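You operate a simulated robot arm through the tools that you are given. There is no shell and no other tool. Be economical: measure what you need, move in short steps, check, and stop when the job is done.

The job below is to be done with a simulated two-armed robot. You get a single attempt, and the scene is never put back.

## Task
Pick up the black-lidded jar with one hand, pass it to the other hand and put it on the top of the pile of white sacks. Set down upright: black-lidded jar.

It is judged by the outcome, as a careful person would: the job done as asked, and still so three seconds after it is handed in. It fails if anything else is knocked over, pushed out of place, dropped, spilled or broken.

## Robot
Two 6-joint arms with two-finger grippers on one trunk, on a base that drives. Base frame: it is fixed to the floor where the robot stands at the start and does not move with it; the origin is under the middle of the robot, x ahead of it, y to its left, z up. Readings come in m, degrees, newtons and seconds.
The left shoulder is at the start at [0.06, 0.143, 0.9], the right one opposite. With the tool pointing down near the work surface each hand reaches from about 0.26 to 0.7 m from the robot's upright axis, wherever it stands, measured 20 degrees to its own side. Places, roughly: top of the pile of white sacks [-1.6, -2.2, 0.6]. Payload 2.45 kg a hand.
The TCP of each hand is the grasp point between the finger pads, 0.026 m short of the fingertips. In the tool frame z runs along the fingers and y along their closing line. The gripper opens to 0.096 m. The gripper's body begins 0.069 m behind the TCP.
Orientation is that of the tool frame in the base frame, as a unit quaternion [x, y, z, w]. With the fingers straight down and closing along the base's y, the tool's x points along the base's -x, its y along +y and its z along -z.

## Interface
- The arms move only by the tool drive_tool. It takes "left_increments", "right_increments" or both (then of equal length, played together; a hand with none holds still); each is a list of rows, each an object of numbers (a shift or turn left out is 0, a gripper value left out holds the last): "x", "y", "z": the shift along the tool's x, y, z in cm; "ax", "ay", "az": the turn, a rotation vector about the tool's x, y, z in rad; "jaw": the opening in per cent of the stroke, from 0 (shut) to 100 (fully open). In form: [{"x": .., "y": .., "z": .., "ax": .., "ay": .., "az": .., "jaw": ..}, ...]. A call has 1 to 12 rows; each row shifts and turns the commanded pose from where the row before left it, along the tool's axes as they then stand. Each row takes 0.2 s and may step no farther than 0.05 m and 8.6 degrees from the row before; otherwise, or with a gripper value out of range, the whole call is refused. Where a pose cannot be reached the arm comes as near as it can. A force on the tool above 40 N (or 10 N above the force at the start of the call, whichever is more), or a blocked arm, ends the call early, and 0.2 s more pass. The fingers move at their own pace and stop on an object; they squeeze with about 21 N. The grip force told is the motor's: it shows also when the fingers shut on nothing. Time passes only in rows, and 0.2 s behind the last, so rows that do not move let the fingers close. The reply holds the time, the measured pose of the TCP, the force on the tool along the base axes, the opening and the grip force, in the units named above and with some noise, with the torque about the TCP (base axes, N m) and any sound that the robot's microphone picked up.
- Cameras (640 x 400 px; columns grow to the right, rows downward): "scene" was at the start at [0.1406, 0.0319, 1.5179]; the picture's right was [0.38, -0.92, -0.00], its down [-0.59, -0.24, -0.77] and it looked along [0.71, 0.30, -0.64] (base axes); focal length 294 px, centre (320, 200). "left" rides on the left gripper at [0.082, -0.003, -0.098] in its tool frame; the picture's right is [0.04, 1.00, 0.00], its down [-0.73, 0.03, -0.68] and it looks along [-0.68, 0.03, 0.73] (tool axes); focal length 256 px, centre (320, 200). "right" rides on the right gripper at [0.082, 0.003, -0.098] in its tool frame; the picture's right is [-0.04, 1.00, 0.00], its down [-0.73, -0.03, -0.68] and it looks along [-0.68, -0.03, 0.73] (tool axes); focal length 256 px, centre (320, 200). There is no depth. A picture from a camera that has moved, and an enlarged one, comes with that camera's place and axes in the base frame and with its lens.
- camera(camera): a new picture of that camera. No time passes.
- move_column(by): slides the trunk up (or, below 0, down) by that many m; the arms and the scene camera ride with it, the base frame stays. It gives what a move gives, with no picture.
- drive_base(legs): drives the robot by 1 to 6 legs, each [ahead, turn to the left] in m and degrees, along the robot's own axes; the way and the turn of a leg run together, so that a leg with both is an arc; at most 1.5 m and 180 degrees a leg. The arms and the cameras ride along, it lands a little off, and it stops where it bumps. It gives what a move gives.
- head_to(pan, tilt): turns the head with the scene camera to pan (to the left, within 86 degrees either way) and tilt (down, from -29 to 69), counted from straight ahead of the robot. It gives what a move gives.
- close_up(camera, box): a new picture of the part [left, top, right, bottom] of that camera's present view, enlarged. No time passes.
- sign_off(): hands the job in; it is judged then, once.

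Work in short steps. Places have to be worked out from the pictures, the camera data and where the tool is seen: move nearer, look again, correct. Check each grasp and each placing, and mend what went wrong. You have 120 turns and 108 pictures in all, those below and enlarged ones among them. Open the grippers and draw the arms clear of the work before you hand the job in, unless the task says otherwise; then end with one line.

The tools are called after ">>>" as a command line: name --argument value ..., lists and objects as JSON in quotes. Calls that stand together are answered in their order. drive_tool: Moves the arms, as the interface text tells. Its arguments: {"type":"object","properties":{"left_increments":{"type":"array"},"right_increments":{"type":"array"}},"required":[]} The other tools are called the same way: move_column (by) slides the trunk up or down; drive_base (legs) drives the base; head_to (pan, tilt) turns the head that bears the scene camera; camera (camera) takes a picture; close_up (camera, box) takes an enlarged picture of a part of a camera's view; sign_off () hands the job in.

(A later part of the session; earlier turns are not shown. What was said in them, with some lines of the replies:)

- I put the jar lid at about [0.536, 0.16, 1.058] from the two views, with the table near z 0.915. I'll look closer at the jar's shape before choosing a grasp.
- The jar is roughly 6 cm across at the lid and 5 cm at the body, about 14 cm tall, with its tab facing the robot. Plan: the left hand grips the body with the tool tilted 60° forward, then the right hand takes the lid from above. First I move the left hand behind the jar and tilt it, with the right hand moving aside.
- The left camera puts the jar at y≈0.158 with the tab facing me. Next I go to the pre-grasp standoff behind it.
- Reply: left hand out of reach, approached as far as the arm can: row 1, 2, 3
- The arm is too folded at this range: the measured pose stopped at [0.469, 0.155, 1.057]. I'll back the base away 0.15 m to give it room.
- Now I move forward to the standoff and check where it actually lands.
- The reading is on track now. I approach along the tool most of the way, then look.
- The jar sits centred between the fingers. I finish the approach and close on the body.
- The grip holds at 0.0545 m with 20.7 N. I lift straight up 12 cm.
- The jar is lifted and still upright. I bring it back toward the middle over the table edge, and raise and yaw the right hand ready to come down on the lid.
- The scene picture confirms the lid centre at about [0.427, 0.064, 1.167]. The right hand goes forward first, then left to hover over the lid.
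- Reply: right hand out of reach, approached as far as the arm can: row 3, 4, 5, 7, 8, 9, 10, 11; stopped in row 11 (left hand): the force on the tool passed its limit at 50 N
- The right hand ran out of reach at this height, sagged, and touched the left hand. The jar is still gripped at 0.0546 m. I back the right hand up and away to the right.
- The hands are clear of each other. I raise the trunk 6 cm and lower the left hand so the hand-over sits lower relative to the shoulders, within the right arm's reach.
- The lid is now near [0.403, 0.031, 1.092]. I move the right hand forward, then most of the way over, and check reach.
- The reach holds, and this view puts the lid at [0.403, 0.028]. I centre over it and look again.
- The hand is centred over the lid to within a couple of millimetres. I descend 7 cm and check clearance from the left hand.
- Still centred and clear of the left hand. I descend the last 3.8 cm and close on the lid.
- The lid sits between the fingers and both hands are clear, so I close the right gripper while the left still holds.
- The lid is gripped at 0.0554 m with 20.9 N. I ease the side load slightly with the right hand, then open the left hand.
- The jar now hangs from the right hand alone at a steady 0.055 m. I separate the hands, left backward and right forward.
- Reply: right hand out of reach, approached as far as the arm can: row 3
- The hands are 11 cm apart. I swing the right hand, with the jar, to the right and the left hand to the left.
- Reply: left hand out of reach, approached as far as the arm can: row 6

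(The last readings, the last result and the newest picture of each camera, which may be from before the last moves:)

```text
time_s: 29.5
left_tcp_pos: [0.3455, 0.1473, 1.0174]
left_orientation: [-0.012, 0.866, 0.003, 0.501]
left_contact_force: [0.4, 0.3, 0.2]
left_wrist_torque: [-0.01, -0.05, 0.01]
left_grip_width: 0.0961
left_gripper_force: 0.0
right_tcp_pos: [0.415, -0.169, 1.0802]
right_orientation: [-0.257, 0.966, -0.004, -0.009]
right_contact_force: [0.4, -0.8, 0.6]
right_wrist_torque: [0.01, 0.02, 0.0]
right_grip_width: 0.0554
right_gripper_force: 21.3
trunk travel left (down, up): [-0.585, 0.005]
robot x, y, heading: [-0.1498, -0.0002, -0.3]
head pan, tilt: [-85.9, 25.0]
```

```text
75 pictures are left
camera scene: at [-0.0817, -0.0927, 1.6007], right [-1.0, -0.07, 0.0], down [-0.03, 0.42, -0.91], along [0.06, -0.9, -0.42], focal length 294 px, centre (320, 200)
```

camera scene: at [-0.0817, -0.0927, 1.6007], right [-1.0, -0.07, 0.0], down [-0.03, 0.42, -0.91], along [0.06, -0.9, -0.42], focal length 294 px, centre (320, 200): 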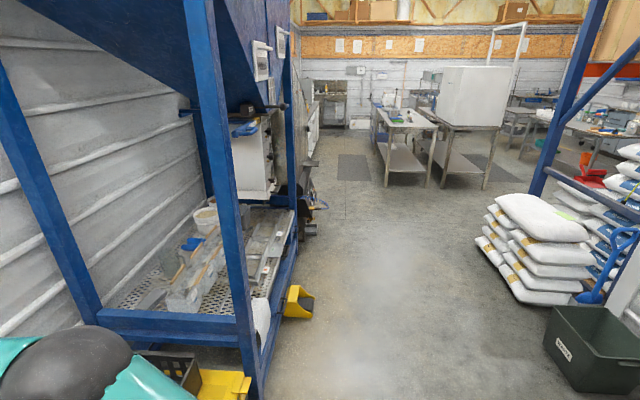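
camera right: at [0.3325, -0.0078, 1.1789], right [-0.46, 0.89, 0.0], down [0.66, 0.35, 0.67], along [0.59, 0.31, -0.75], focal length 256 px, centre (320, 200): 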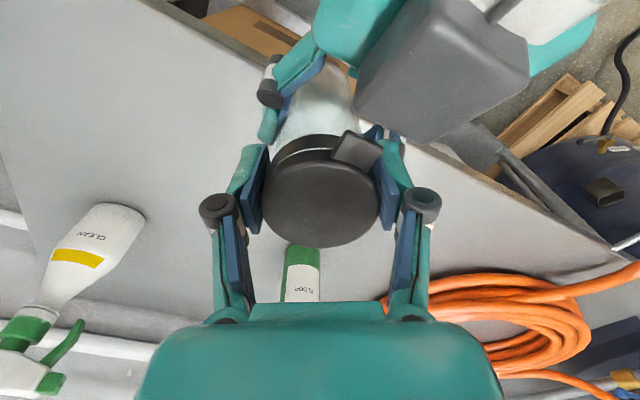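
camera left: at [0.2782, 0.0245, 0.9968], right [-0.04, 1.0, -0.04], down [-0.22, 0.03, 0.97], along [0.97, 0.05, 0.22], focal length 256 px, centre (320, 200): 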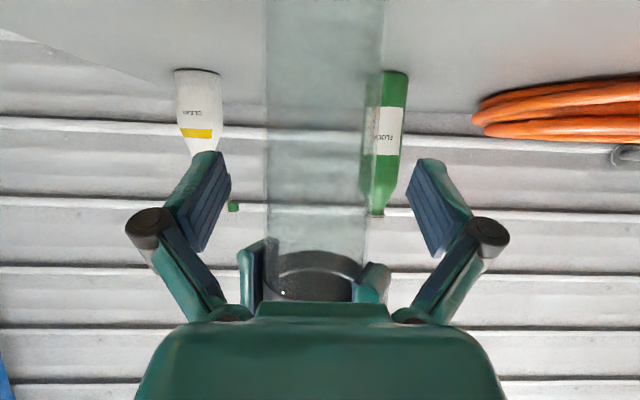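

The jar is held firmly in the right hand, and the sack pile is visible behind-right at about [-1.6, -2.15], as expected. Before driving I raise both hands and zoom in on the pile.

>>> drive_tool --left_increments '[{"x": -2.6, "z": -1.5}, {"x": -2.6, "z": -1.5}, {"x": -2.6, "z": -1.5}, {"x": -2.6, "z": -1.5}, {"x": -2.6, "z": -1.5}]' --right_increments '[{"z": -1}, {"z": -1}, {"z": -1}, {"z": -1}, {}]'

>>> close_up --camera "scene" --box '[440, 120, 640, 320]'

>>> camera --camera "right"

```text
time_s: 30.7
left_tcp_pos: [0.3454, 0.1497, 1.1709]
left_orientation: [-0.012, 0.866, 0.003, 0.501]
left_contact_force: [0.1, 0.4, -1.0]
left_wrist_torque: [-0.02, 0.01, 0.01]
left_grip_width: 0.0959
left_gripper_force: 0.0
right_tcp_pos: [0.4162, -0.1688, 1.1194]
right_orientation: [-0.256, 0.967, -0.004, -0.007]
right_contact_force: [-0.5, 0.5, -1.9]
right_wrist_torque: [0.0, 0.03, 0.0]
right_grip_width: 0.0554
right_gripper_force: 21.4
trunk travel left (down, up): [-0.585, 0.005]
robot x, y, heading: [-0.1462, -0.001, -0.2]
head pan, tilt: [-85.9, 25.0]
```

```text
2.00 times, centred on (540, 220) of scene
camera zoom: at [-0.0826, -0.0927, 1.6007], right [-1.0, -0.07, 0.0], down [-0.03, 0.42, -0.91], along [0.06, -0.9, -0.42], focal length 588 px, centre (-120, 160)
```

zoom: 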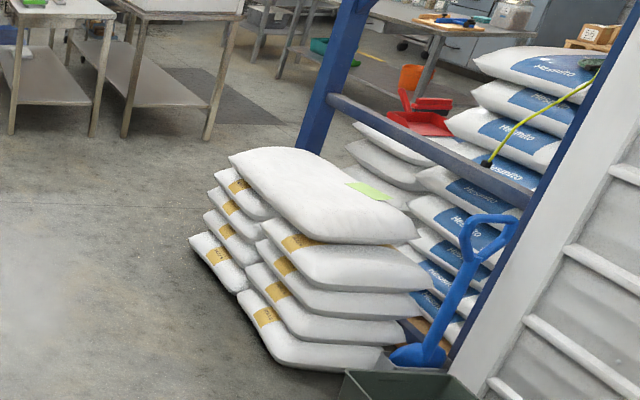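

```text
73 pictures are left
camera right: at [0.3459, -0.2052, 1.2186], right [-0.46, 0.89, 0.0], down [0.66, 0.35, 0.67], along [0.59, 0.3, -0.75], focal length 256 px, centre (320, 200)
```

right: 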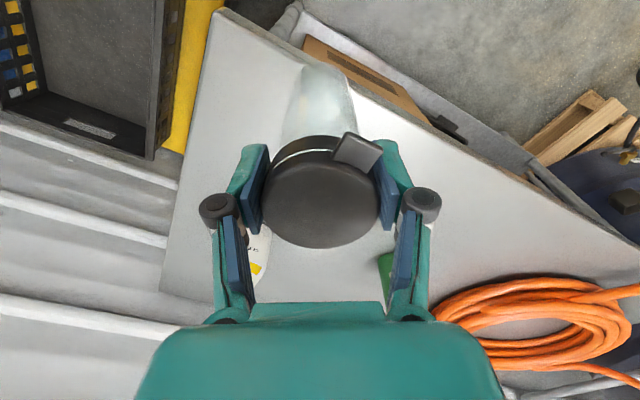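

Both hands are clear and the grip is unchanged. I turn right in place and look along the way.

>>> drive_base --legs '[[0, -105]]'

>>> head_to --pan 0 --tilt 25

>>> camera --camera "scene"

```text
time_s: 34.7
left_tcp_pos: [0.088, -0.4678, 1.1704]
left_orientation: [0.545, 0.673, -0.316, 0.388]
left_contact_force: [-1.0, -0.9, -0.7]
left_wrist_torque: [0.03, -0.06, 0.11]
left_grip_width: 0.0959
left_gripper_force: 0.1
right_tcp_pos: [-0.2118, -0.5947, 1.1175]
right_orientation: [0.418, 0.908, 0.003, -0.006]
right_contact_force: [-1.0, -0.7, -0.8]
right_wrist_torque: [0.03, -0.09, 0.0]
right_grip_width: 0.0551
right_gripper_force: 21.2
trunk travel left (down, up): [-0.585, 0.005]
robot x, y, heading: [-0.0955, 0.0058, -81.4]
head pan, tilt: [-85.9, 25.0]
stopped in leg 1: the robot was blocked; the commanded pose is now the measured one
```

```text
time_s: 36.3
left_tcp_pos: [0.0914, -0.4641, 1.1703]
left_orientation: [0.543, 0.673, -0.318, 0.388]
left_contact_force: [-0.6, 0.8, -1.0]
left_wrist_torque: [0.02, -0.03, -0.04]
left_grip_width: 0.0959
left_gripper_force: 0.1
right_tcp_pos: [-0.2089, -0.5929, 1.1197]
right_orientation: [0.419, 0.908, 0.002, -0.01]
right_contact_force: [0.7, -0.1, -1.3]
right_wrist_torque: [0.03, -0.01, -0.05]
right_grip_width: 0.0553
right_gripper_force: 20.9
trunk travel left (down, up): [-0.585, 0.005]
robot x, y, heading: [-0.0924, 0.011, -81.3]
head pan, tilt: [0.0, 25.0]
```

```text
72 pictures are left
camera scene: at [-0.0695, -0.144, 1.6006], right [-0.99, -0.15, 0.0], down [-0.06, 0.42, -0.91], along [0.14, -0.9, -0.42], focal length 294 px, centre (320, 200)
```

scene: 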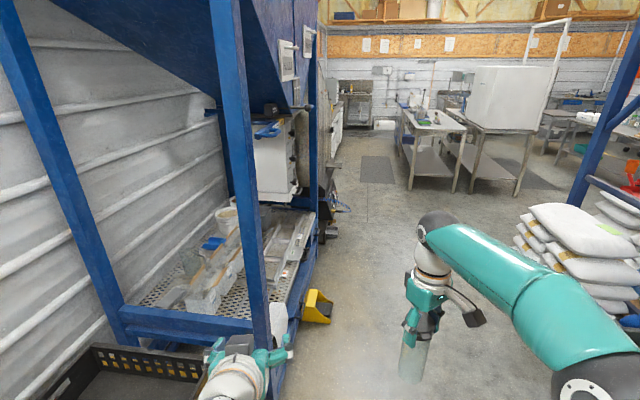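

The turn stopped at -81° because something blocked the robot, and the jar is still held. I look both ways to find the obstruction.

>>> head_to --pan 80 --tilt 50

>>> camera --camera "scene"

>>> head_to --pan -86 --tilt 45

>>> camera --camera "scene"

```text
time_s: 37.8
left_tcp_pos: [0.0914, -0.4658, 1.1716]
left_orientation: [0.543, 0.673, -0.318, 0.388]
left_contact_force: [-0.3, 1.0, -1.1]
left_wrist_torque: [-0.01, 0.03, 0.0]
left_grip_width: 0.096
left_gripper_force: 0.1
right_tcp_pos: [-0.2089, -0.593, 1.1202]
right_orientation: [0.418, 0.908, 0.002, -0.009]
right_contact_force: [0.3, 0.3, -1.0]
right_wrist_torque: [0.04, 0.0, 0.03]
right_grip_width: 0.0553
right_gripper_force: 20.9
trunk travel left (down, up): [-0.585, 0.005]
robot x, y, heading: [-0.0946, 0.009, -81.3]
head pan, tilt: [80.0, 50.0]
```

```text
71 pictures are left
camera scene: at [-0.0062, -0.0548, 1.5632], right [-0.02, -1.0, 0.0], down [-0.77, 0.02, -0.64], along [0.64, -0.02, -0.77], focal length 294 px, centre (320, 200)
```

scene: 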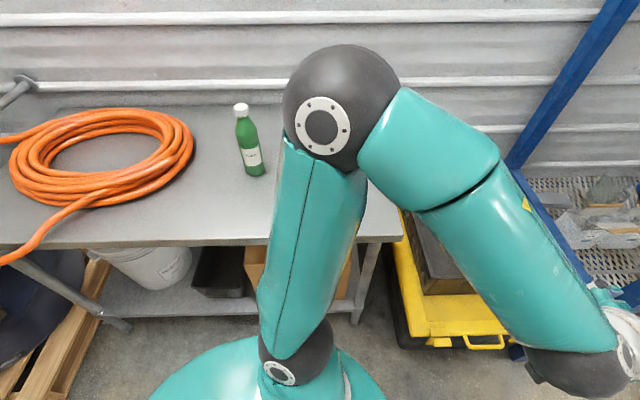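

```text
time_s: 40.4
left_tcp_pos: [0.0911, -0.4654, 1.1714]
left_orientation: [0.543, 0.673, -0.319, 0.388]
left_contact_force: [0.2, -0.4, -0.4]
left_wrist_torque: [-0.01, 0.0, -0.02]
left_grip_width: 0.0959
left_gripper_force: 0.1
right_tcp_pos: [-0.2082, -0.5934, 1.1209]
right_orientation: [0.418, 0.908, 0.002, -0.01]
right_contact_force: [-0.5, 0.2, -1.1]
right_wrist_torque: [-0.02, -0.04, 0.01]
right_grip_width: 0.0551
right_gripper_force: 20.6
trunk travel left (down, up): [-0.585, 0.005]
robot x, y, heading: [-0.0931, 0.0099, -81.5]
head pan, tilt: [-85.9, 45.0]
```

```text
70 pictures are left
camera scene: at [-0.1625, -0.0708, 1.5701], right [-0.22, 0.98, 0.0], down [0.69, 0.16, -0.71], along [-0.69, -0.16, -0.71], focal length 294 px, centre (320, 200)
```

scene: 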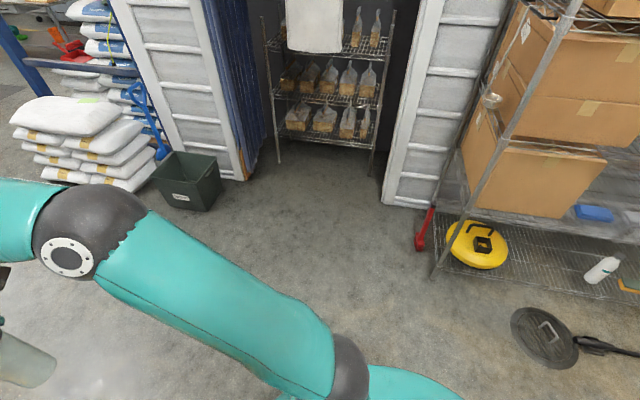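

There's open floor on the right side. The left elbow hides where the spray bottle stood, so I look from another angle.

>>> head_to --pan 50 --tilt 50

>>> camera --camera "scene"

>>> camera --camera "left"

```text
time_s: 42.5
left_tcp_pos: [0.0923, -0.4657, 1.1717]
left_orientation: [0.544, 0.673, -0.318, 0.388]
left_contact_force: [0.1, 0.6, -0.6]
left_wrist_torque: [0.01, -0.02, 0.02]
left_grip_width: 0.0961
left_gripper_force: 0.0
right_tcp_pos: [-0.2087, -0.5928, 1.1211]
right_orientation: [0.418, 0.908, 0.002, -0.008]
right_contact_force: [-0.7, 0.8, -1.4]
right_wrist_torque: [0.0, 0.01, -0.03]
right_grip_width: 0.0551
right_gripper_force: 20.9
trunk travel left (down, up): [-0.585, 0.005]
robot x, y, heading: [-0.0945, 0.0095, -81.4]
head pan, tilt: [50.0, 50.0]
```

```text
69 pictures are left
camera scene: at [-0.0175, -0.093, 1.5632], right [-0.52, -0.85, 0.0], down [-0.65, 0.4, -0.64], along [0.55, -0.33, -0.77], focal length 294 px, centre (320, 200)
```

scene: 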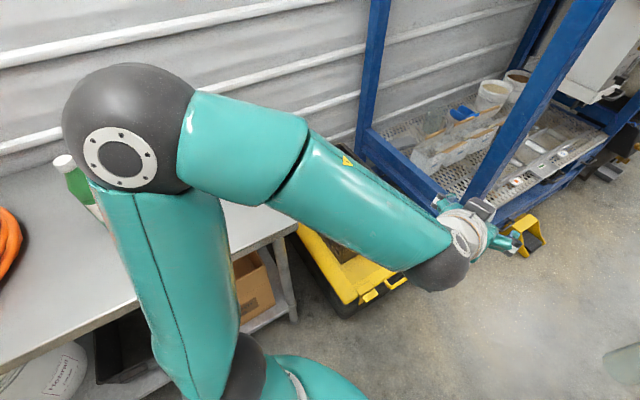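

```text
68 pictures are left
camera left: at [0.0627, -0.3441, 1.1489], right [0.97, 0.23, -0.04], down [-0.01, 0.23, 0.97], along [0.23, -0.95, 0.22], focal length 256 px, centre (320, 200)
```

left: 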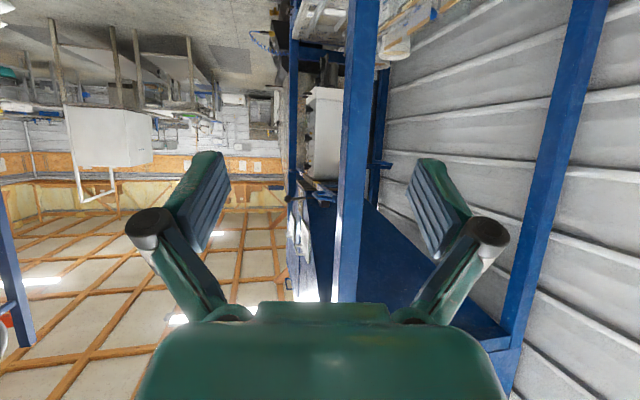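

Nothing touches the arms: the left elbow is at about z 1.46, well clear. The rear of the base probably met something behind it. Ahead is open, so I drive forward 0.3 m before turning further.

>>> drive_base --legs '[[0.3, 0]]'

>>> camera --camera "scene"

```text
time_s: 44.6
left_tcp_pos: [0.1369, -0.7631, 1.1702]
left_orientation: [0.544, 0.674, -0.317, 0.387]
left_contact_force: [1.0, 0.6, 0.4]
left_wrist_torque: [0.0, 0.05, -0.04]
left_grip_width: 0.0958
left_gripper_force: 0.1
right_tcp_pos: [-0.1614, -0.8923, 1.1199]
right_orientation: [0.417, 0.909, 0.003, -0.008]
right_contact_force: [-0.6, 0.7, -1.5]
right_wrist_torque: [0.06, 0.01, -0.02]
right_grip_width: 0.0551
right_gripper_force: 20.7
trunk travel left (down, up): [-0.585, 0.005]
robot x, y, heading: [-0.0492, -0.2886, -81.1]
head pan, tilt: [50.0, 50.0]
```

```text
67 pictures are left
camera scene: at [0.0284, -0.3919, 1.563], right [-0.52, -0.86, 0.0], down [-0.66, 0.4, -0.64], along [0.55, -0.33, -0.77], focal length 294 px, centre (320, 200)
```

scene: 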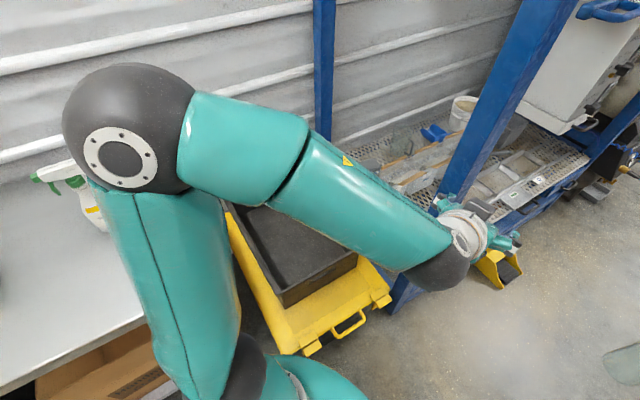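

The spray bottle is still standing and I'm free of the block. I continue the turn toward the pile.

>>> drive_base --legs '[[0, -30]]'

>>> head_to --pan 0 --tilt 30

>>> camera --camera "scene"

```text
time_s: 46.6
left_tcp_pos: [-0.1229, -0.7878, 1.1727]
left_orientation: [0.698, 0.511, -0.407, 0.293]
left_contact_force: [0.9, 0.2, -0.5]
left_wrist_torque: [-0.03, 0.0, 0.01]
left_grip_width: 0.0962
left_gripper_force: 0.1
right_tcp_pos: [-0.4448, -0.7498, 1.12]
right_orientation: [0.638, 0.77, 0.003, -0.007]
right_contact_force: [0.5, -0.5, -0.5]
right_wrist_torque: [0.03, -0.01, -0.03]
right_grip_width: 0.0552
right_gripper_force: 20.9
trunk travel left (down, up): [-0.585, 0.005]
robot x, y, heading: [-0.0235, -0.2931, -111.0]
head pan, tilt: [50.0, 50.0]
```

```text
time_s: 47.8
left_tcp_pos: [-0.122, -0.7897, 1.1724]
left_orientation: [0.698, 0.512, -0.407, 0.293]
left_contact_force: [0.4, 0.1, -0.6]
left_wrist_torque: [0.0, 0.0, 0.01]
left_grip_width: 0.096
left_gripper_force: 0.2
right_tcp_pos: [-0.4444, -0.7513, 1.1216]
right_orientation: [0.638, 0.77, 0.004, -0.008]
right_contact_force: [0.2, -0.3, -0.4]
right_wrist_torque: [-0.01, 0.02, -0.02]
right_grip_width: 0.0552
right_gripper_force: 21.2
trunk travel left (down, up): [-0.585, 0.005]
robot x, y, heading: [-0.0258, -0.2956, -111.3]
head pan, tilt: [0.0, 30.0]
```

```text
66 pictures are left
camera scene: at [-0.078, -0.4372, 1.5926], right [-0.93, 0.36, 0.0], down [0.18, 0.47, -0.87], along [-0.31, -0.81, -0.5], focal length 294 px, centre (320, 200)
```

scene: 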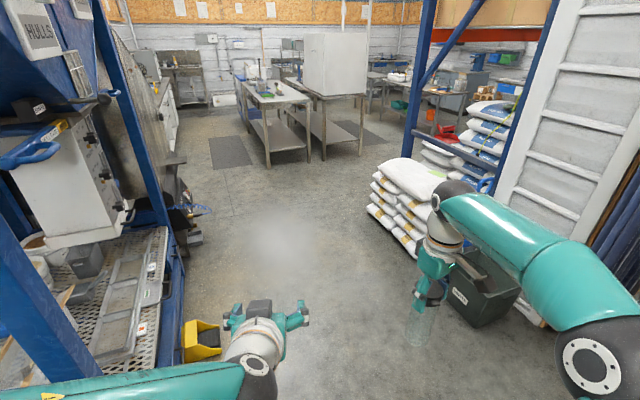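

The way to the pile is clear. I drive toward a waypoint beside it at about (-0.85, -2.33).

>>> drive_base --legs '[[1.1, -1], [1.1, 0]]'

>>> head_to --pan -60 --tilt 35

>>> camera --camera "scene"

```text
time_s: 58.9
left_tcp_pos: [-0.9698, -2.8234, 1.1714]
left_orientation: [0.706, 0.5, -0.412, 0.286]
left_contact_force: [0.7, -0.8, 0.9]
left_wrist_torque: [-0.01, -0.01, 0.0]
left_grip_width: 0.0959
left_gripper_force: 0.0
right_tcp_pos: [-1.291, -2.7758, 1.1206]
right_orientation: [0.649, 0.761, 0.006, -0.007]
right_contact_force: [0.4, -0.1, -1.7]
right_wrist_torque: [0.02, -0.05, 0.01]
right_grip_width: 0.0552
right_gripper_force: 21.2
trunk travel left (down, up): [-0.585, 0.005]
robot x, y, heading: [-0.858, -2.3305, -112.9]
head pan, tilt: [0.0, 30.0]
```

```text
time_s: 60.2
left_tcp_pos: [-0.9704, -2.8228, 1.1715]
left_orientation: [0.705, 0.501, -0.412, 0.287]
left_contact_force: [-0.1, -0.1, 0.5]
left_wrist_torque: [0.0, -0.01, 0.02]
left_grip_width: 0.096
left_gripper_force: 0.1
right_tcp_pos: [-1.2916, -2.7751, 1.1216]
right_orientation: [0.65, 0.76, 0.004, -0.008]
right_contact_force: [0.6, 0.5, -0.4]
right_wrist_torque: [0.0, 0.01, 0.0]
right_grip_width: 0.0553
right_gripper_force: 21.3
trunk travel left (down, up): [-0.585, 0.005]
robot x, y, heading: [-0.8572, -2.3322, -113.0]
head pan, tilt: [-60.0, 35.0]
```

```text
65 pictures are left
camera scene: at [-0.9678, -2.3999, 1.5849], right [-0.12, 0.99, 0.0], down [0.57, 0.07, -0.82], along [-0.81, -0.1, -0.57], focal length 294 px, centre (320, 200)
```

scene: 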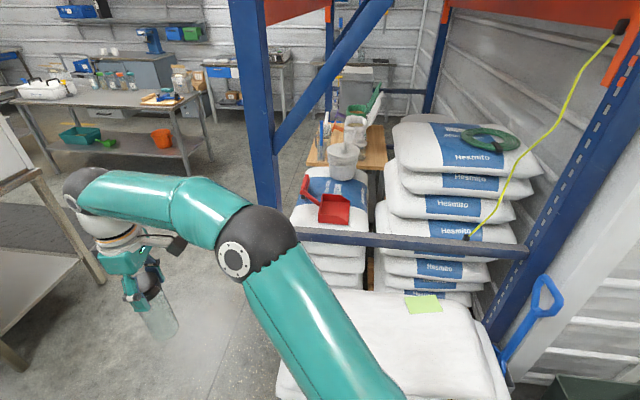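

The pile and the rack bars behind it are clear in view. I turn to face the pile with the hands held high.

>>> drive_base --legs '[[0, -66]]'

>>> head_to --pan 0 --tilt 40

>>> camera --camera "scene"

>>> camera --camera "right"

```text
time_s: 63.8
left_tcp_pos: [-1.3532, -2.4249, 1.1717]
left_orientation: [0.865, 0.032, -0.501, 0.014]
left_contact_force: [0.0, 0.1, 0.5]
left_wrist_torque: [0.0, -0.03, -0.04]
left_grip_width: 0.0961
left_gripper_force: 0.1
right_tcp_pos: [-1.4387, -2.1112, 1.1209]
right_orientation: [0.96, 0.28, 0.007, -0.004]
right_contact_force: [-0.1, 0.7, -2.1]
right_wrist_torque: [0.03, -0.03, -0.02]
right_grip_width: 0.0553
right_gripper_force: 21.5
trunk travel left (down, up): [-0.585, 0.005]
robot x, y, heading: [-0.8577, -2.3847, -179.1]
head pan, tilt: [-60.0, 35.0]
```

```text
time_s: 65.1
left_tcp_pos: [-1.3522, -2.4255, 1.173]
left_orientation: [0.865, 0.032, -0.501, 0.014]
left_contact_force: [0.5, 0.2, -0.4]
left_wrist_torque: [0.0, 0.02, 0.04]
left_grip_width: 0.0961
left_gripper_force: 0.1
right_tcp_pos: [-1.4371, -2.1112, 1.1223]
right_orientation: [0.96, 0.279, 0.007, -0.004]
right_contact_force: [0.5, 0.1, -0.8]
right_wrist_torque: [0.02, 0.0, -0.01]
right_grip_width: 0.0555
right_gripper_force: 21.0
trunk travel left (down, up): [-0.585, 0.005]
robot x, y, heading: [-0.8581, -2.3841, -179.1]
head pan, tilt: [0.0, 40.0]
```

```text
64 pictures are left
camera scene: at [-1.0033, -2.3871, 1.5773], right [-0.01, 1.0, 0.0], down [0.64, 0.01, -0.77], along [-0.77, -0.01, -0.64], focal length 294 px, centre (320, 200)
```

scene: 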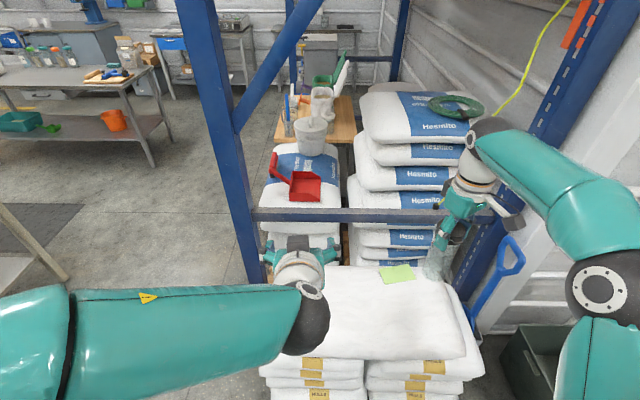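

```text
63 pictures are left
camera right: at [-1.3672, -2.071, 1.2217], right [0.5, -0.86, 0.0], down [-0.64, -0.38, 0.67], along [-0.58, -0.33, -0.75], focal length 256 px, centre (320, 200)
```

right: 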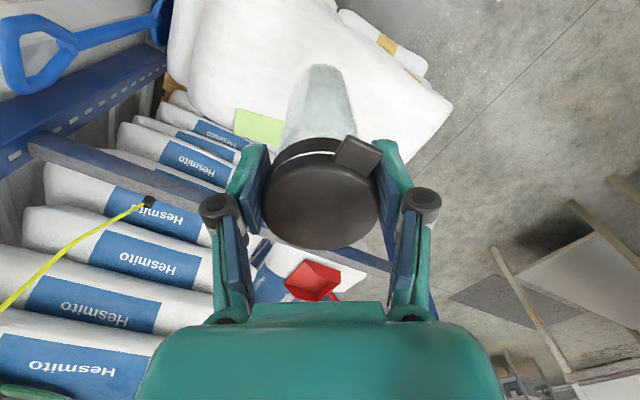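

The top sack spans about x -1.42 to -1.77 and y -1.9 to -2.5. I need about 0.1 m more forward, so I look down first to see how close my base is to the sacks.

>>> head_to --pan 0 --tilt 69

>>> camera --camera "scene"

```text
time_s: 66.1
left_tcp_pos: [-1.353, -2.4231, 1.1725]
left_orientation: [0.864, 0.031, -0.502, 0.014]
left_contact_force: [-0.6, 0.5, -0.1]
left_wrist_torque: [-0.01, -0.01, 0.03]
left_grip_width: 0.096
left_gripper_force: 0.0
right_tcp_pos: [-1.438, -2.1093, 1.1231]
right_orientation: [0.96, 0.278, 0.008, -0.003]
right_contact_force: [-0.2, 0.2, -0.9]
right_wrist_torque: [0.03, 0.0, -0.04]
right_grip_width: 0.0552
right_gripper_force: 21.2
trunk travel left (down, up): [-0.585, 0.005]
robot x, y, heading: [-0.8588, -2.3812, -179.2]
head pan, tilt: [0.0, 68.8]
```

```text
62 pictures are left
camera scene: at [-0.9743, -2.3857, 1.5412], right [-0.02, 1.0, 0.0], down [0.93, 0.01, -0.36], along [-0.36, -0.01, -0.93], focal length 294 px, centre (320, 200)
```

scene: 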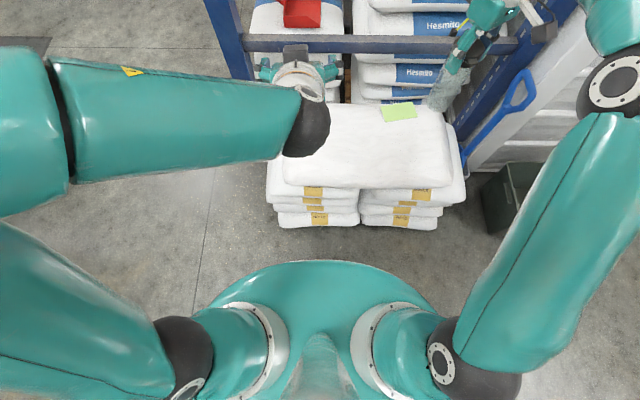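

The base clearly has about 0.2 m to the lowest sacks, so 0.1 m forward is safe.

>>> drive_base --legs '[[0.1, 0]]'

>>> camera --camera "scene"

```text
time_s: 67.2
left_tcp_pos: [-1.4569, -2.4258, 1.1719]
left_orientation: [0.865, 0.031, -0.501, 0.014]
left_contact_force: [-0.9, -0.1, 0.0]
left_wrist_torque: [0.03, -0.04, 0.02]
left_grip_width: 0.0961
left_gripper_force: 0.1
right_tcp_pos: [-1.5407, -2.1126, 1.1222]
right_orientation: [0.96, 0.279, 0.008, -0.004]
right_contact_force: [-1.0, -0.4, -1.5]
right_wrist_torque: [0.01, -0.08, 0.02]
right_grip_width: 0.0554
right_gripper_force: 20.9
trunk travel left (down, up): [-0.585, 0.005]
robot x, y, heading: [-0.9625, -2.3857, -179.0]
head pan, tilt: [0.0, 68.8]
```

```text
61 pictures are left
camera scene: at [-1.0783, -2.3875, 1.541], right [-0.02, 1.0, 0.0], down [0.93, 0.01, -0.36], along [-0.36, -0.01, -0.93], focal length 294 px, centre (320, 200)
```

scene: 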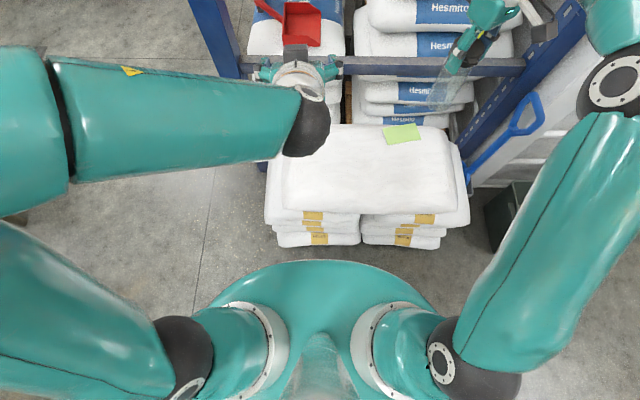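

The sacks are untouched and there is still a gap. I shift the jar over the middle of the top sack, then lower the trunk most of the way.

>>> drive_tool --right_increments '[{"x": -3.2, "y": 2.5}, {"x": -3.1, "y": 2.5}, {}]'

>>> move_column --by -0.28

>>> head_to --pan -10 --tilt 50

>>> camera --camera "scene"

>>> camera --camera "right"

>>> camera --camera "left"

```text
time_s: 68.0
left_tcp_pos: [-1.4544, -2.4261, 1.1745]
left_orientation: [0.864, 0.031, -0.502, 0.014]
left_contact_force: [-0.2, -0.3, -0.1]
left_wrist_torque: [-0.01, 0.01, 0.01]
left_grip_width: 0.0958
left_gripper_force: 0.0
right_tcp_pos: [-1.5658, -2.1883, 1.1209]
right_orientation: [0.96, 0.279, 0.008, -0.004]
right_contact_force: [-0.2, 0.9, -2.1]
right_wrist_torque: [0.02, -0.01, -0.01]
right_grip_width: 0.055
right_gripper_force: 21.6
trunk travel left (down, up): [-0.585, 0.005]
robot x, y, heading: [-0.9616, -2.3816, -179.0]
head pan, tilt: [0.0, 68.8]
```

```text
time_s: 70.8
left_tcp_pos: [-1.4558, -2.4263, 0.8932]
left_orientation: [0.865, 0.031, -0.501, 0.014]
left_contact_force: [0.2, -0.2, -0.7]
left_wrist_torque: [0.0, 0.0, 0.02]
left_grip_width: 0.0959
left_gripper_force: 0.2
right_tcp_pos: [-1.5655, -2.1881, 0.8408]
right_orientation: [0.96, 0.28, 0.007, -0.004]
right_contact_force: [0.4, 0.5, -1.2]
right_wrist_torque: [0.0, 0.0, 0.0]
right_grip_width: 0.0553
right_gripper_force: 21.6
trunk travel left (down, up): [-0.305, 0.285]
robot x, y, heading: [-0.9592, -2.3849, -179.2]
head pan, tilt: [0.0, 68.8]
```

```text
time_s: 71.7
left_tcp_pos: [-1.4554, -2.4268, 0.8933]
left_orientation: [0.865, 0.031, -0.501, 0.014]
left_contact_force: [-0.6, 0.0, 0.8]
left_wrist_torque: [-0.03, -0.05, -0.01]
left_grip_width: 0.096
left_gripper_force: 0.0
right_tcp_pos: [-1.5662, -2.1883, 0.8398]
right_orientation: [0.96, 0.28, 0.007, -0.004]
right_contact_force: [-0.6, 0.7, -1.9]
right_wrist_torque: [0.0, 0.0, 0.03]
right_grip_width: 0.0555
right_gripper_force: 21.5
trunk travel left (down, up): [-0.305, 0.285]
robot x, y, heading: [-0.9563, -2.3852, -179.1]
head pan, tilt: [-10.0, 50.0]
```

```text
60 pictures are left
camera scene: at [-1.0963, -2.3744, 1.2831], right [0.16, 0.99, 0.0], down [0.76, -0.12, -0.64], along [-0.63, 0.1, -0.77], focal length 294 px, centre (320, 200)
```

scene: 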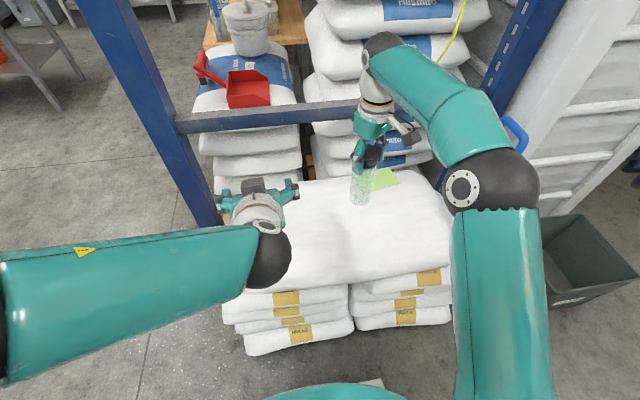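

```text
59 pictures are left
camera right: at [-1.4954, -2.1488, 0.9397], right [0.5, -0.86, 0.0], down [-0.64, -0.38, 0.67], along [-0.58, -0.33, -0.75], focal length 256 px, centre (320, 200)
```

right: 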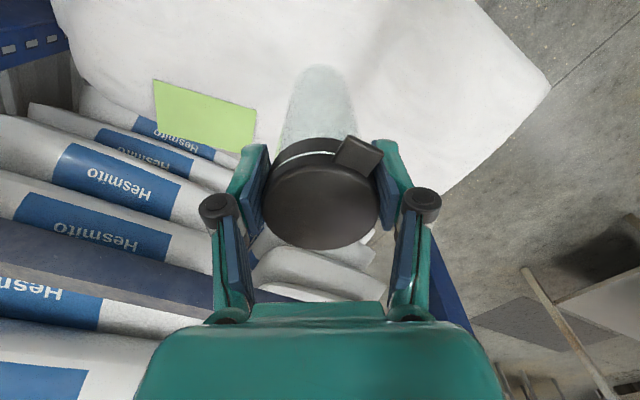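

```text
58 pictures are left
camera left: at [-1.3291, -2.4156, 0.8711], right [0.09, -1.0, -0.04], down [0.23, -0.02, 0.97], along [-0.97, -0.1, 0.22], focal length 256 px, centre (320, 200)
```

left: 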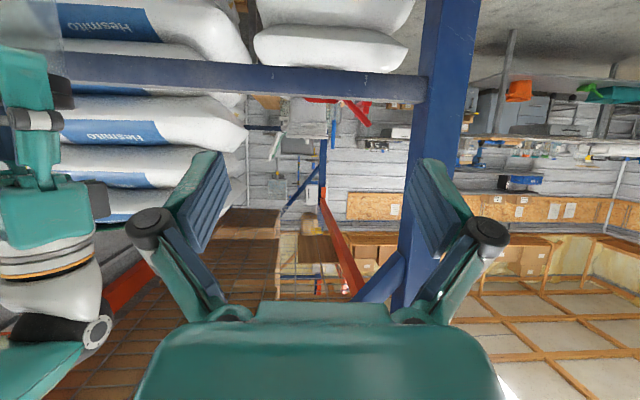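

The jar hangs upright above the middle of the sack and clear of the green tag. I lower it in small steps while watching the force.

>>> move_column --by -0.06

>>> drive_tool --right_increments '[{"z": 0.7}, {"z": 0.7}, {"z": 0.6}, {}]'

>>> close_up --camera "scene" --box '[260, 80, 460, 205]'

>>> camera --camera "right"

```text
time_s: 72.7
left_tcp_pos: [-1.4551, -2.4242, 0.8332]
left_orientation: [0.865, 0.031, -0.5, 0.014]
left_contact_force: [0.7, 0.6, 0.3]
left_wrist_torque: [-0.02, -0.02, -0.04]
left_grip_width: 0.096
left_gripper_force: 0.1
right_tcp_pos: [-1.5672, -2.1886, 0.7813]
right_orientation: [0.96, 0.28, 0.007, -0.004]
right_contact_force: [0.1, -0.2, -0.6]
right_wrist_torque: [0.01, -0.01, 0.02]
right_grip_width: 0.0553
right_gripper_force: 20.9
trunk travel left (down, up): [-0.245, 0.345]
robot x, y, heading: [-0.9589, -2.3824, -179.2]
head pan, tilt: [-10.0, 50.0]
```

```text
time_s: 73.7
left_tcp_pos: [-1.4552, -2.426, 0.8335]
left_orientation: [0.865, 0.031, -0.501, 0.014]
left_contact_force: [-0.1, -0.1, -0.2]
left_wrist_torque: [0.01, 0.04, 0.0]
left_grip_width: 0.096
left_gripper_force: 0.1
right_tcp_pos: [-1.5647, -2.1884, 0.7598]
right_orientation: [0.96, 0.279, 0.008, -0.004]
right_contact_force: [-1.0, 0.4, -1.5]
right_wrist_torque: [0.0, 0.0, 0.01]
right_grip_width: 0.0554
right_gripper_force: 21.3
trunk travel left (down, up): [-0.245, 0.345]
robot x, y, heading: [-0.9636, -2.3846, -179.2]
head pan, tilt: [-10.0, 50.0]
```

```text
3.20 times, centred on (360, 142) of scene
camera zoom: at [-1.0963, -2.3743, 1.2231], right [0.16, 0.99, 0.0], down [0.76, -0.12, -0.64], along [-0.63, 0.1, -0.77], focal length 940 px, centre (192, 384)
```

zoom: 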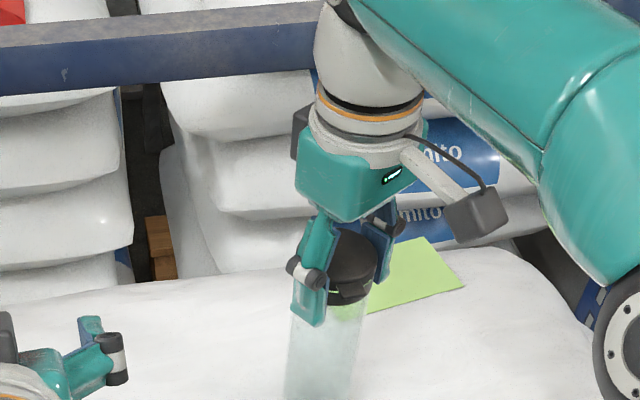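

```text
56 pictures are left
camera right: at [-1.4953, -2.1487, 0.8591], right [0.5, -0.86, 0.0], down [-0.64, -0.38, 0.67], along [-0.58, -0.33, -0.74], focal length 256 px, centre (320, 200)
```

right: 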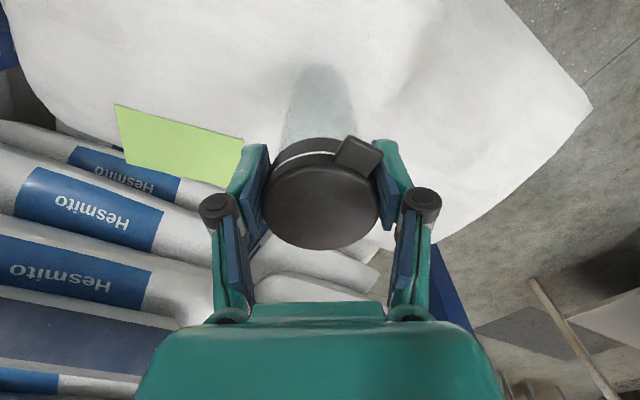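

No contact yet at TCP 0.76. I continue down in small steps.

>>> drive_tool --right_increments '[{"z": 0.5}, {"z": 0.5}, {"z": 0.5}, {}]'

>>> camera --camera "scene"

```text
time_s: 74.7
left_tcp_pos: [-1.4534, -2.4258, 0.8341]
left_orientation: [0.864, 0.031, -0.502, 0.014]
left_contact_force: [0.6, 0.1, -1.1]
left_wrist_torque: [-0.01, 0.03, 0.02]
left_grip_width: 0.096
left_gripper_force: 0.1
right_tcp_pos: [-1.5642, -2.1885, 0.7474]
right_orientation: [0.96, 0.28, 0.005, -0.004]
right_contact_force: [-2.4, 1.8, 13.1]
right_wrist_torque: [-0.16, 0.12, -0.01]
right_grip_width: 0.0555
right_gripper_force: 20.8
trunk travel left (down, up): [-0.245, 0.345]
robot x, y, heading: [-0.9617, -2.3865, -179.2]
head pan, tilt: [-10.0, 50.0]
```

```text
55 pictures are left
camera scene: at [-1.0951, -2.3746, 1.2235], right [0.16, 0.99, 0.0], down [0.76, -0.12, -0.64], along [-0.63, 0.1, -0.77], focal length 294 px, centre (320, 200)
```

scene: 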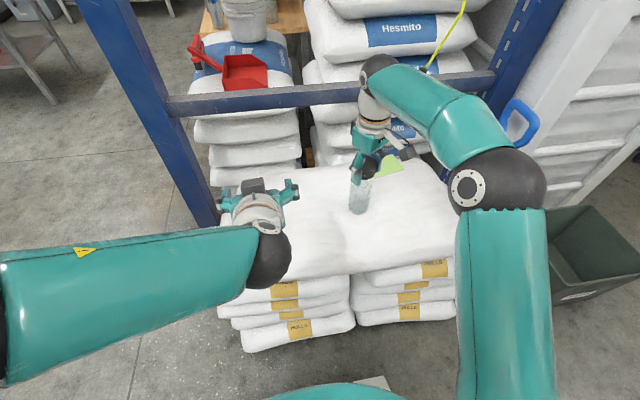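

Contact: 13 N upward at TCP 0.747, so the base is on the sack. I ease off 2 mm and release gently.

>>> drive_tool --right_increments '[{"z": -0.2}, {}, {"jaw": 62}, {"jaw": 68}, {"jaw": 80}, {"jaw": 100}, {}, {}]'

>>> camera --camera "right"

>>> close_up --camera "scene" --box '[280, 110, 440, 230]'

```text
time_s: 76.5
left_tcp_pos: [-1.455, -2.4267, 0.8326]
left_orientation: [0.864, 0.03, -0.502, 0.013]
left_contact_force: [0.0, 0.3, 0.3]
left_wrist_torque: [-0.02, 0.03, 0.01]
left_grip_width: 0.0957
left_gripper_force: 0.0
right_tcp_pos: [-1.5642, -2.1878, 0.7474]
right_orientation: [0.96, 0.279, 0.008, -0.004]
right_contact_force: [0.3, 0.2, -0.3]
right_wrist_torque: [0.03, 0.0, 0.04]
right_grip_width: 0.0959
right_gripper_force: 0.1
trunk travel left (down, up): [-0.245, 0.345]
robot x, y, heading: [-0.9595, -2.3869, -179.3]
head pan, tilt: [-10.0, 50.0]
```

```text
54 pictures are left
camera right: at [-1.4943, -2.1486, 0.8464], right [0.5, -0.86, 0.0], down [-0.64, -0.38, 0.67], along [-0.58, -0.33, -0.74], focal length 256 px, centre (320, 200)
```

right: 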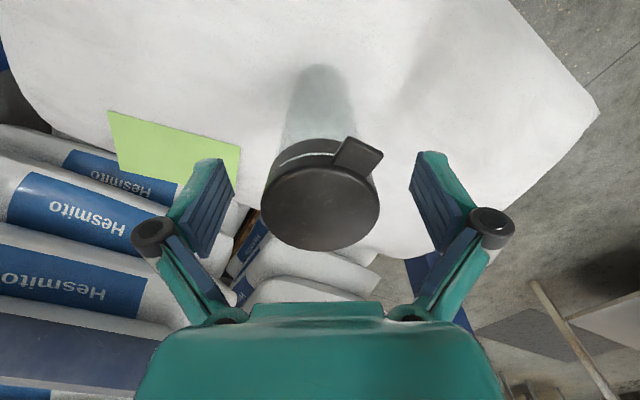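

```text
3.33 times, centred on (360, 170) of scene
camera zoom: at [-1.0962, -2.3744, 1.2231], right [0.16, 0.99, 0.0], down [0.76, -0.12, -0.64], along [-0.63, 0.1, -0.77], focal length 979 px, centre (187, 300)
```

zoom: 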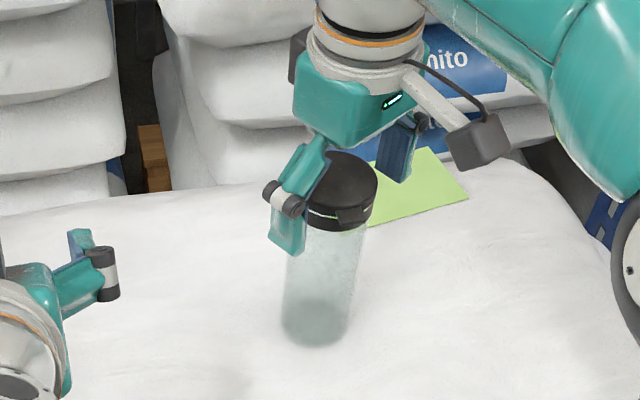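

The jar stands free and upright between the open fingers. I raise the right hand straight up.

>>> drive_tool --right_increments '[{"z": -1.5}, {"z": -2}, {"z": -2.5}, {"z": -2.5}, {"z": -2.5}, {"z": -2.5}, {}]'

>>> camera --camera "right"

>>> camera --camera "scene"

```text
time_s: 78.1
left_tcp_pos: [-1.4546, -2.4262, 0.8333]
left_orientation: [0.865, 0.032, -0.501, 0.015]
left_contact_force: [0.1, 0.6, -0.3]
left_wrist_torque: [0.0, -0.05, -0.01]
left_grip_width: 0.096
left_gripper_force: 0.0
right_tcp_pos: [-1.5529, -2.1911, 0.8737]
right_orientation: [0.96, 0.28, 0.007, -0.004]
right_contact_force: [0.0, 1.1, -0.3]
right_wrist_torque: [0.0, -0.02, -0.01]
right_grip_width: 0.0961
right_gripper_force: 0.1
right hand out of reach, approached as far as the arm can: row 6
trunk travel left (down, up): [-0.245, 0.345]
robot x, y, heading: [-0.9616, -2.3879, -178.9]
head pan, tilt: [-10.0, 50.0]
```

```text
52 pictures are left
camera right: at [-1.4826, -2.1506, 0.9722], right [0.5, -0.86, 0.0], down [-0.64, -0.38, 0.67], along [-0.58, -0.33, -0.74], focal length 256 px, centre (320, 200)
```

right: 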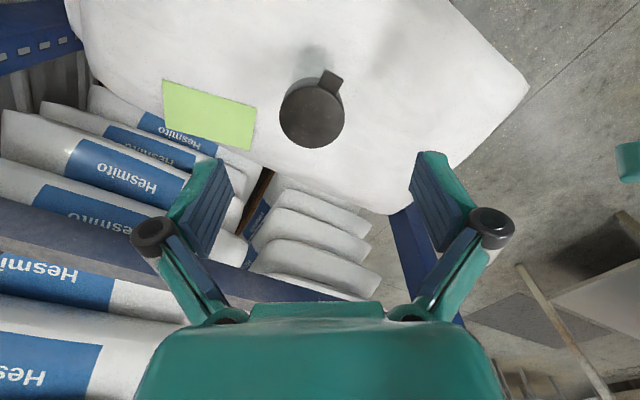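

```text
51 pictures are left
camera scene: at [-1.0959, -2.3744, 1.2232], right [0.16, 0.99, 0.0], down [0.76, -0.12, -0.64], along [-0.63, 0.1, -0.77], focal length 294 px, centre (320, 200)
```

scene: 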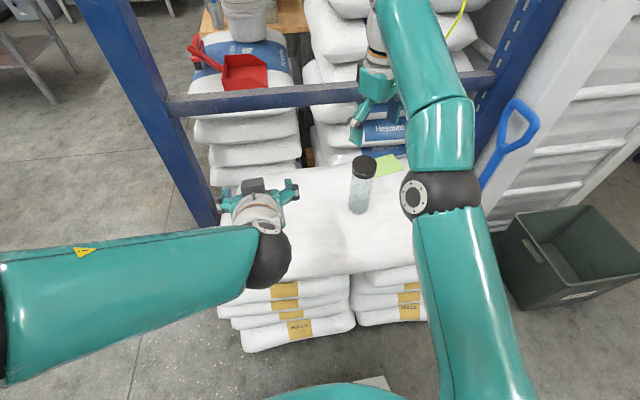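

The jar stands upright on the top sack. I raise the trunk and back away so the arms are clear.

>>> move_column --by 0.25

>>> drive_base --legs '[[-0.3, 0]]'

>>> head_to --pan -10 --tilt 38

>>> camera --camera "scene"

```text
time_s: 80.7
left_tcp_pos: [-1.4557, -2.4266, 1.0838]
left_orientation: [0.865, 0.031, -0.501, 0.014]
left_contact_force: [-0.3, -0.6, -0.2]
left_wrist_torque: [0.03, 0.02, -0.01]
left_grip_width: 0.0961
left_gripper_force: 0.1
right_tcp_pos: [-1.5542, -2.1911, 1.1233]
right_orientation: [0.96, 0.28, 0.007, -0.004]
right_contact_force: [-0.6, 0.3, -0.2]
right_wrist_torque: [-0.01, 0.0, 0.0]
right_grip_width: 0.0959
right_gripper_force: 0.1
trunk travel left (down, up): [-0.495, 0.095]
robot x, y, heading: [-0.9599, -2.3834, -179.1]
head pan, tilt: [-10.0, 50.0]
```

```text
time_s: 82.7
left_tcp_pos: [-1.1524, -2.4222, 1.0841]
left_orientation: [0.864, 0.03, -0.502, 0.013]
left_contact_force: [0.0, 0.2, 0.3]
left_wrist_torque: [0.01, 0.03, -0.03]
left_grip_width: 0.0958
left_gripper_force: 0.0
right_tcp_pos: [-1.2506, -2.1856, 1.124]
right_orientation: [0.96, 0.279, 0.006, -0.003]
right_contact_force: [-0.1, 0.6, 1.0]
right_wrist_torque: [0.0, 0.06, 0.03]
right_grip_width: 0.0962
right_gripper_force: 0.0
trunk travel left (down, up): [-0.495, 0.095]
robot x, y, heading: [-0.659, -2.3808, -179.2]
head pan, tilt: [-10.0, 50.0]
```

```text
time_s: 83.5
left_tcp_pos: [-1.1524, -2.4214, 1.0835]
left_orientation: [0.865, 0.031, -0.501, 0.014]
left_contact_force: [0.2, 0.7, 0.4]
left_wrist_torque: [0.0, 0.03, 0.01]
left_grip_width: 0.096
left_gripper_force: 0.0
right_tcp_pos: [-1.2495, -2.186, 1.1228]
right_orientation: [0.96, 0.279, 0.007, -0.004]
right_contact_force: [-0.5, 0.7, -0.5]
right_wrist_torque: [-0.01, 0.03, -0.02]
right_grip_width: 0.096
right_gripper_force: 0.0
trunk travel left (down, up): [-0.495, 0.095]
robot x, y, heading: [-0.6568, -2.3762, -179.1]
head pan, tilt: [-10.0, 38.0]
```

```text
50 pictures are left
camera scene: at [-0.8031, -2.3682, 1.4902], right [0.16, 0.99, 0.0], down [0.61, -0.1, -0.79], along [-0.78, 0.13, -0.62], focal length 294 px, centre (320, 200)
```

scene: 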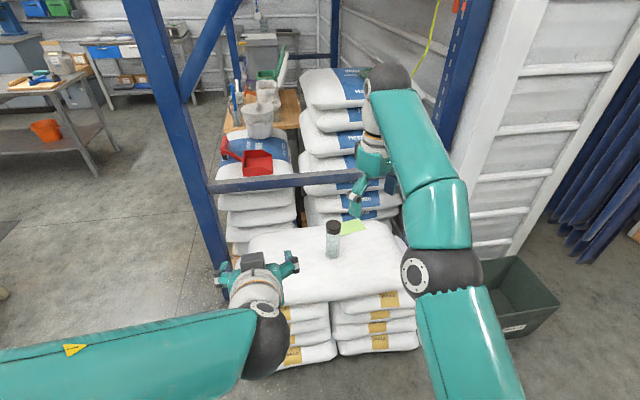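

The jar is upright on the pile and both hands are open and clear. I take one quick look back toward the start area, where the base was blocked.

>>> head_to --pan -86 --tilt 20

>>> camera --camera "scene"

```text
time_s: 85.0
left_tcp_pos: [-1.1531, -2.4219, 1.085]
left_orientation: [0.864, 0.03, -0.502, 0.014]
left_contact_force: [0.3, 0.9, 0.4]
left_wrist_torque: [0.0, 0.01, 0.03]
left_grip_width: 0.0963
left_gripper_force: 0.0
right_tcp_pos: [-1.2507, -2.1853, 1.1245]
right_orientation: [0.96, 0.279, 0.008, -0.004]
right_contact_force: [0.1, 0.4, 0.2]
right_wrist_torque: [-0.02, 0.01, 0.0]
right_grip_width: 0.0959
right_gripper_force: 0.0
trunk travel left (down, up): [-0.495, 0.095]
robot x, y, heading: [-0.6591, -2.3827, -179.3]
head pan, tilt: [-85.9, 20.0]
```

```text
49 pictures are left
camera scene: at [-0.7257, -2.2893, 1.5188], right [1.0, 0.09, 0.0], down [0.03, -0.34, -0.94], along [-0.08, 0.94, -0.34], focal length 294 px, centre (320, 200)
```

scene: 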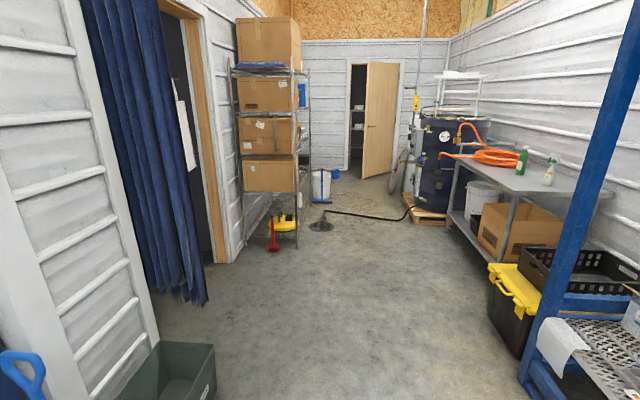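

The start area looks undisturbed: both bottles stand on the table and the floor items look in place. I hand in the job.

>>> sign_off

```text
The job is handed in.
```

The left hand picked up the black-lidded jar and passed it to the right, which set it upright on the top of the white sack pile; both hands are open and clear, and nothing I could see was knocked over or moved.
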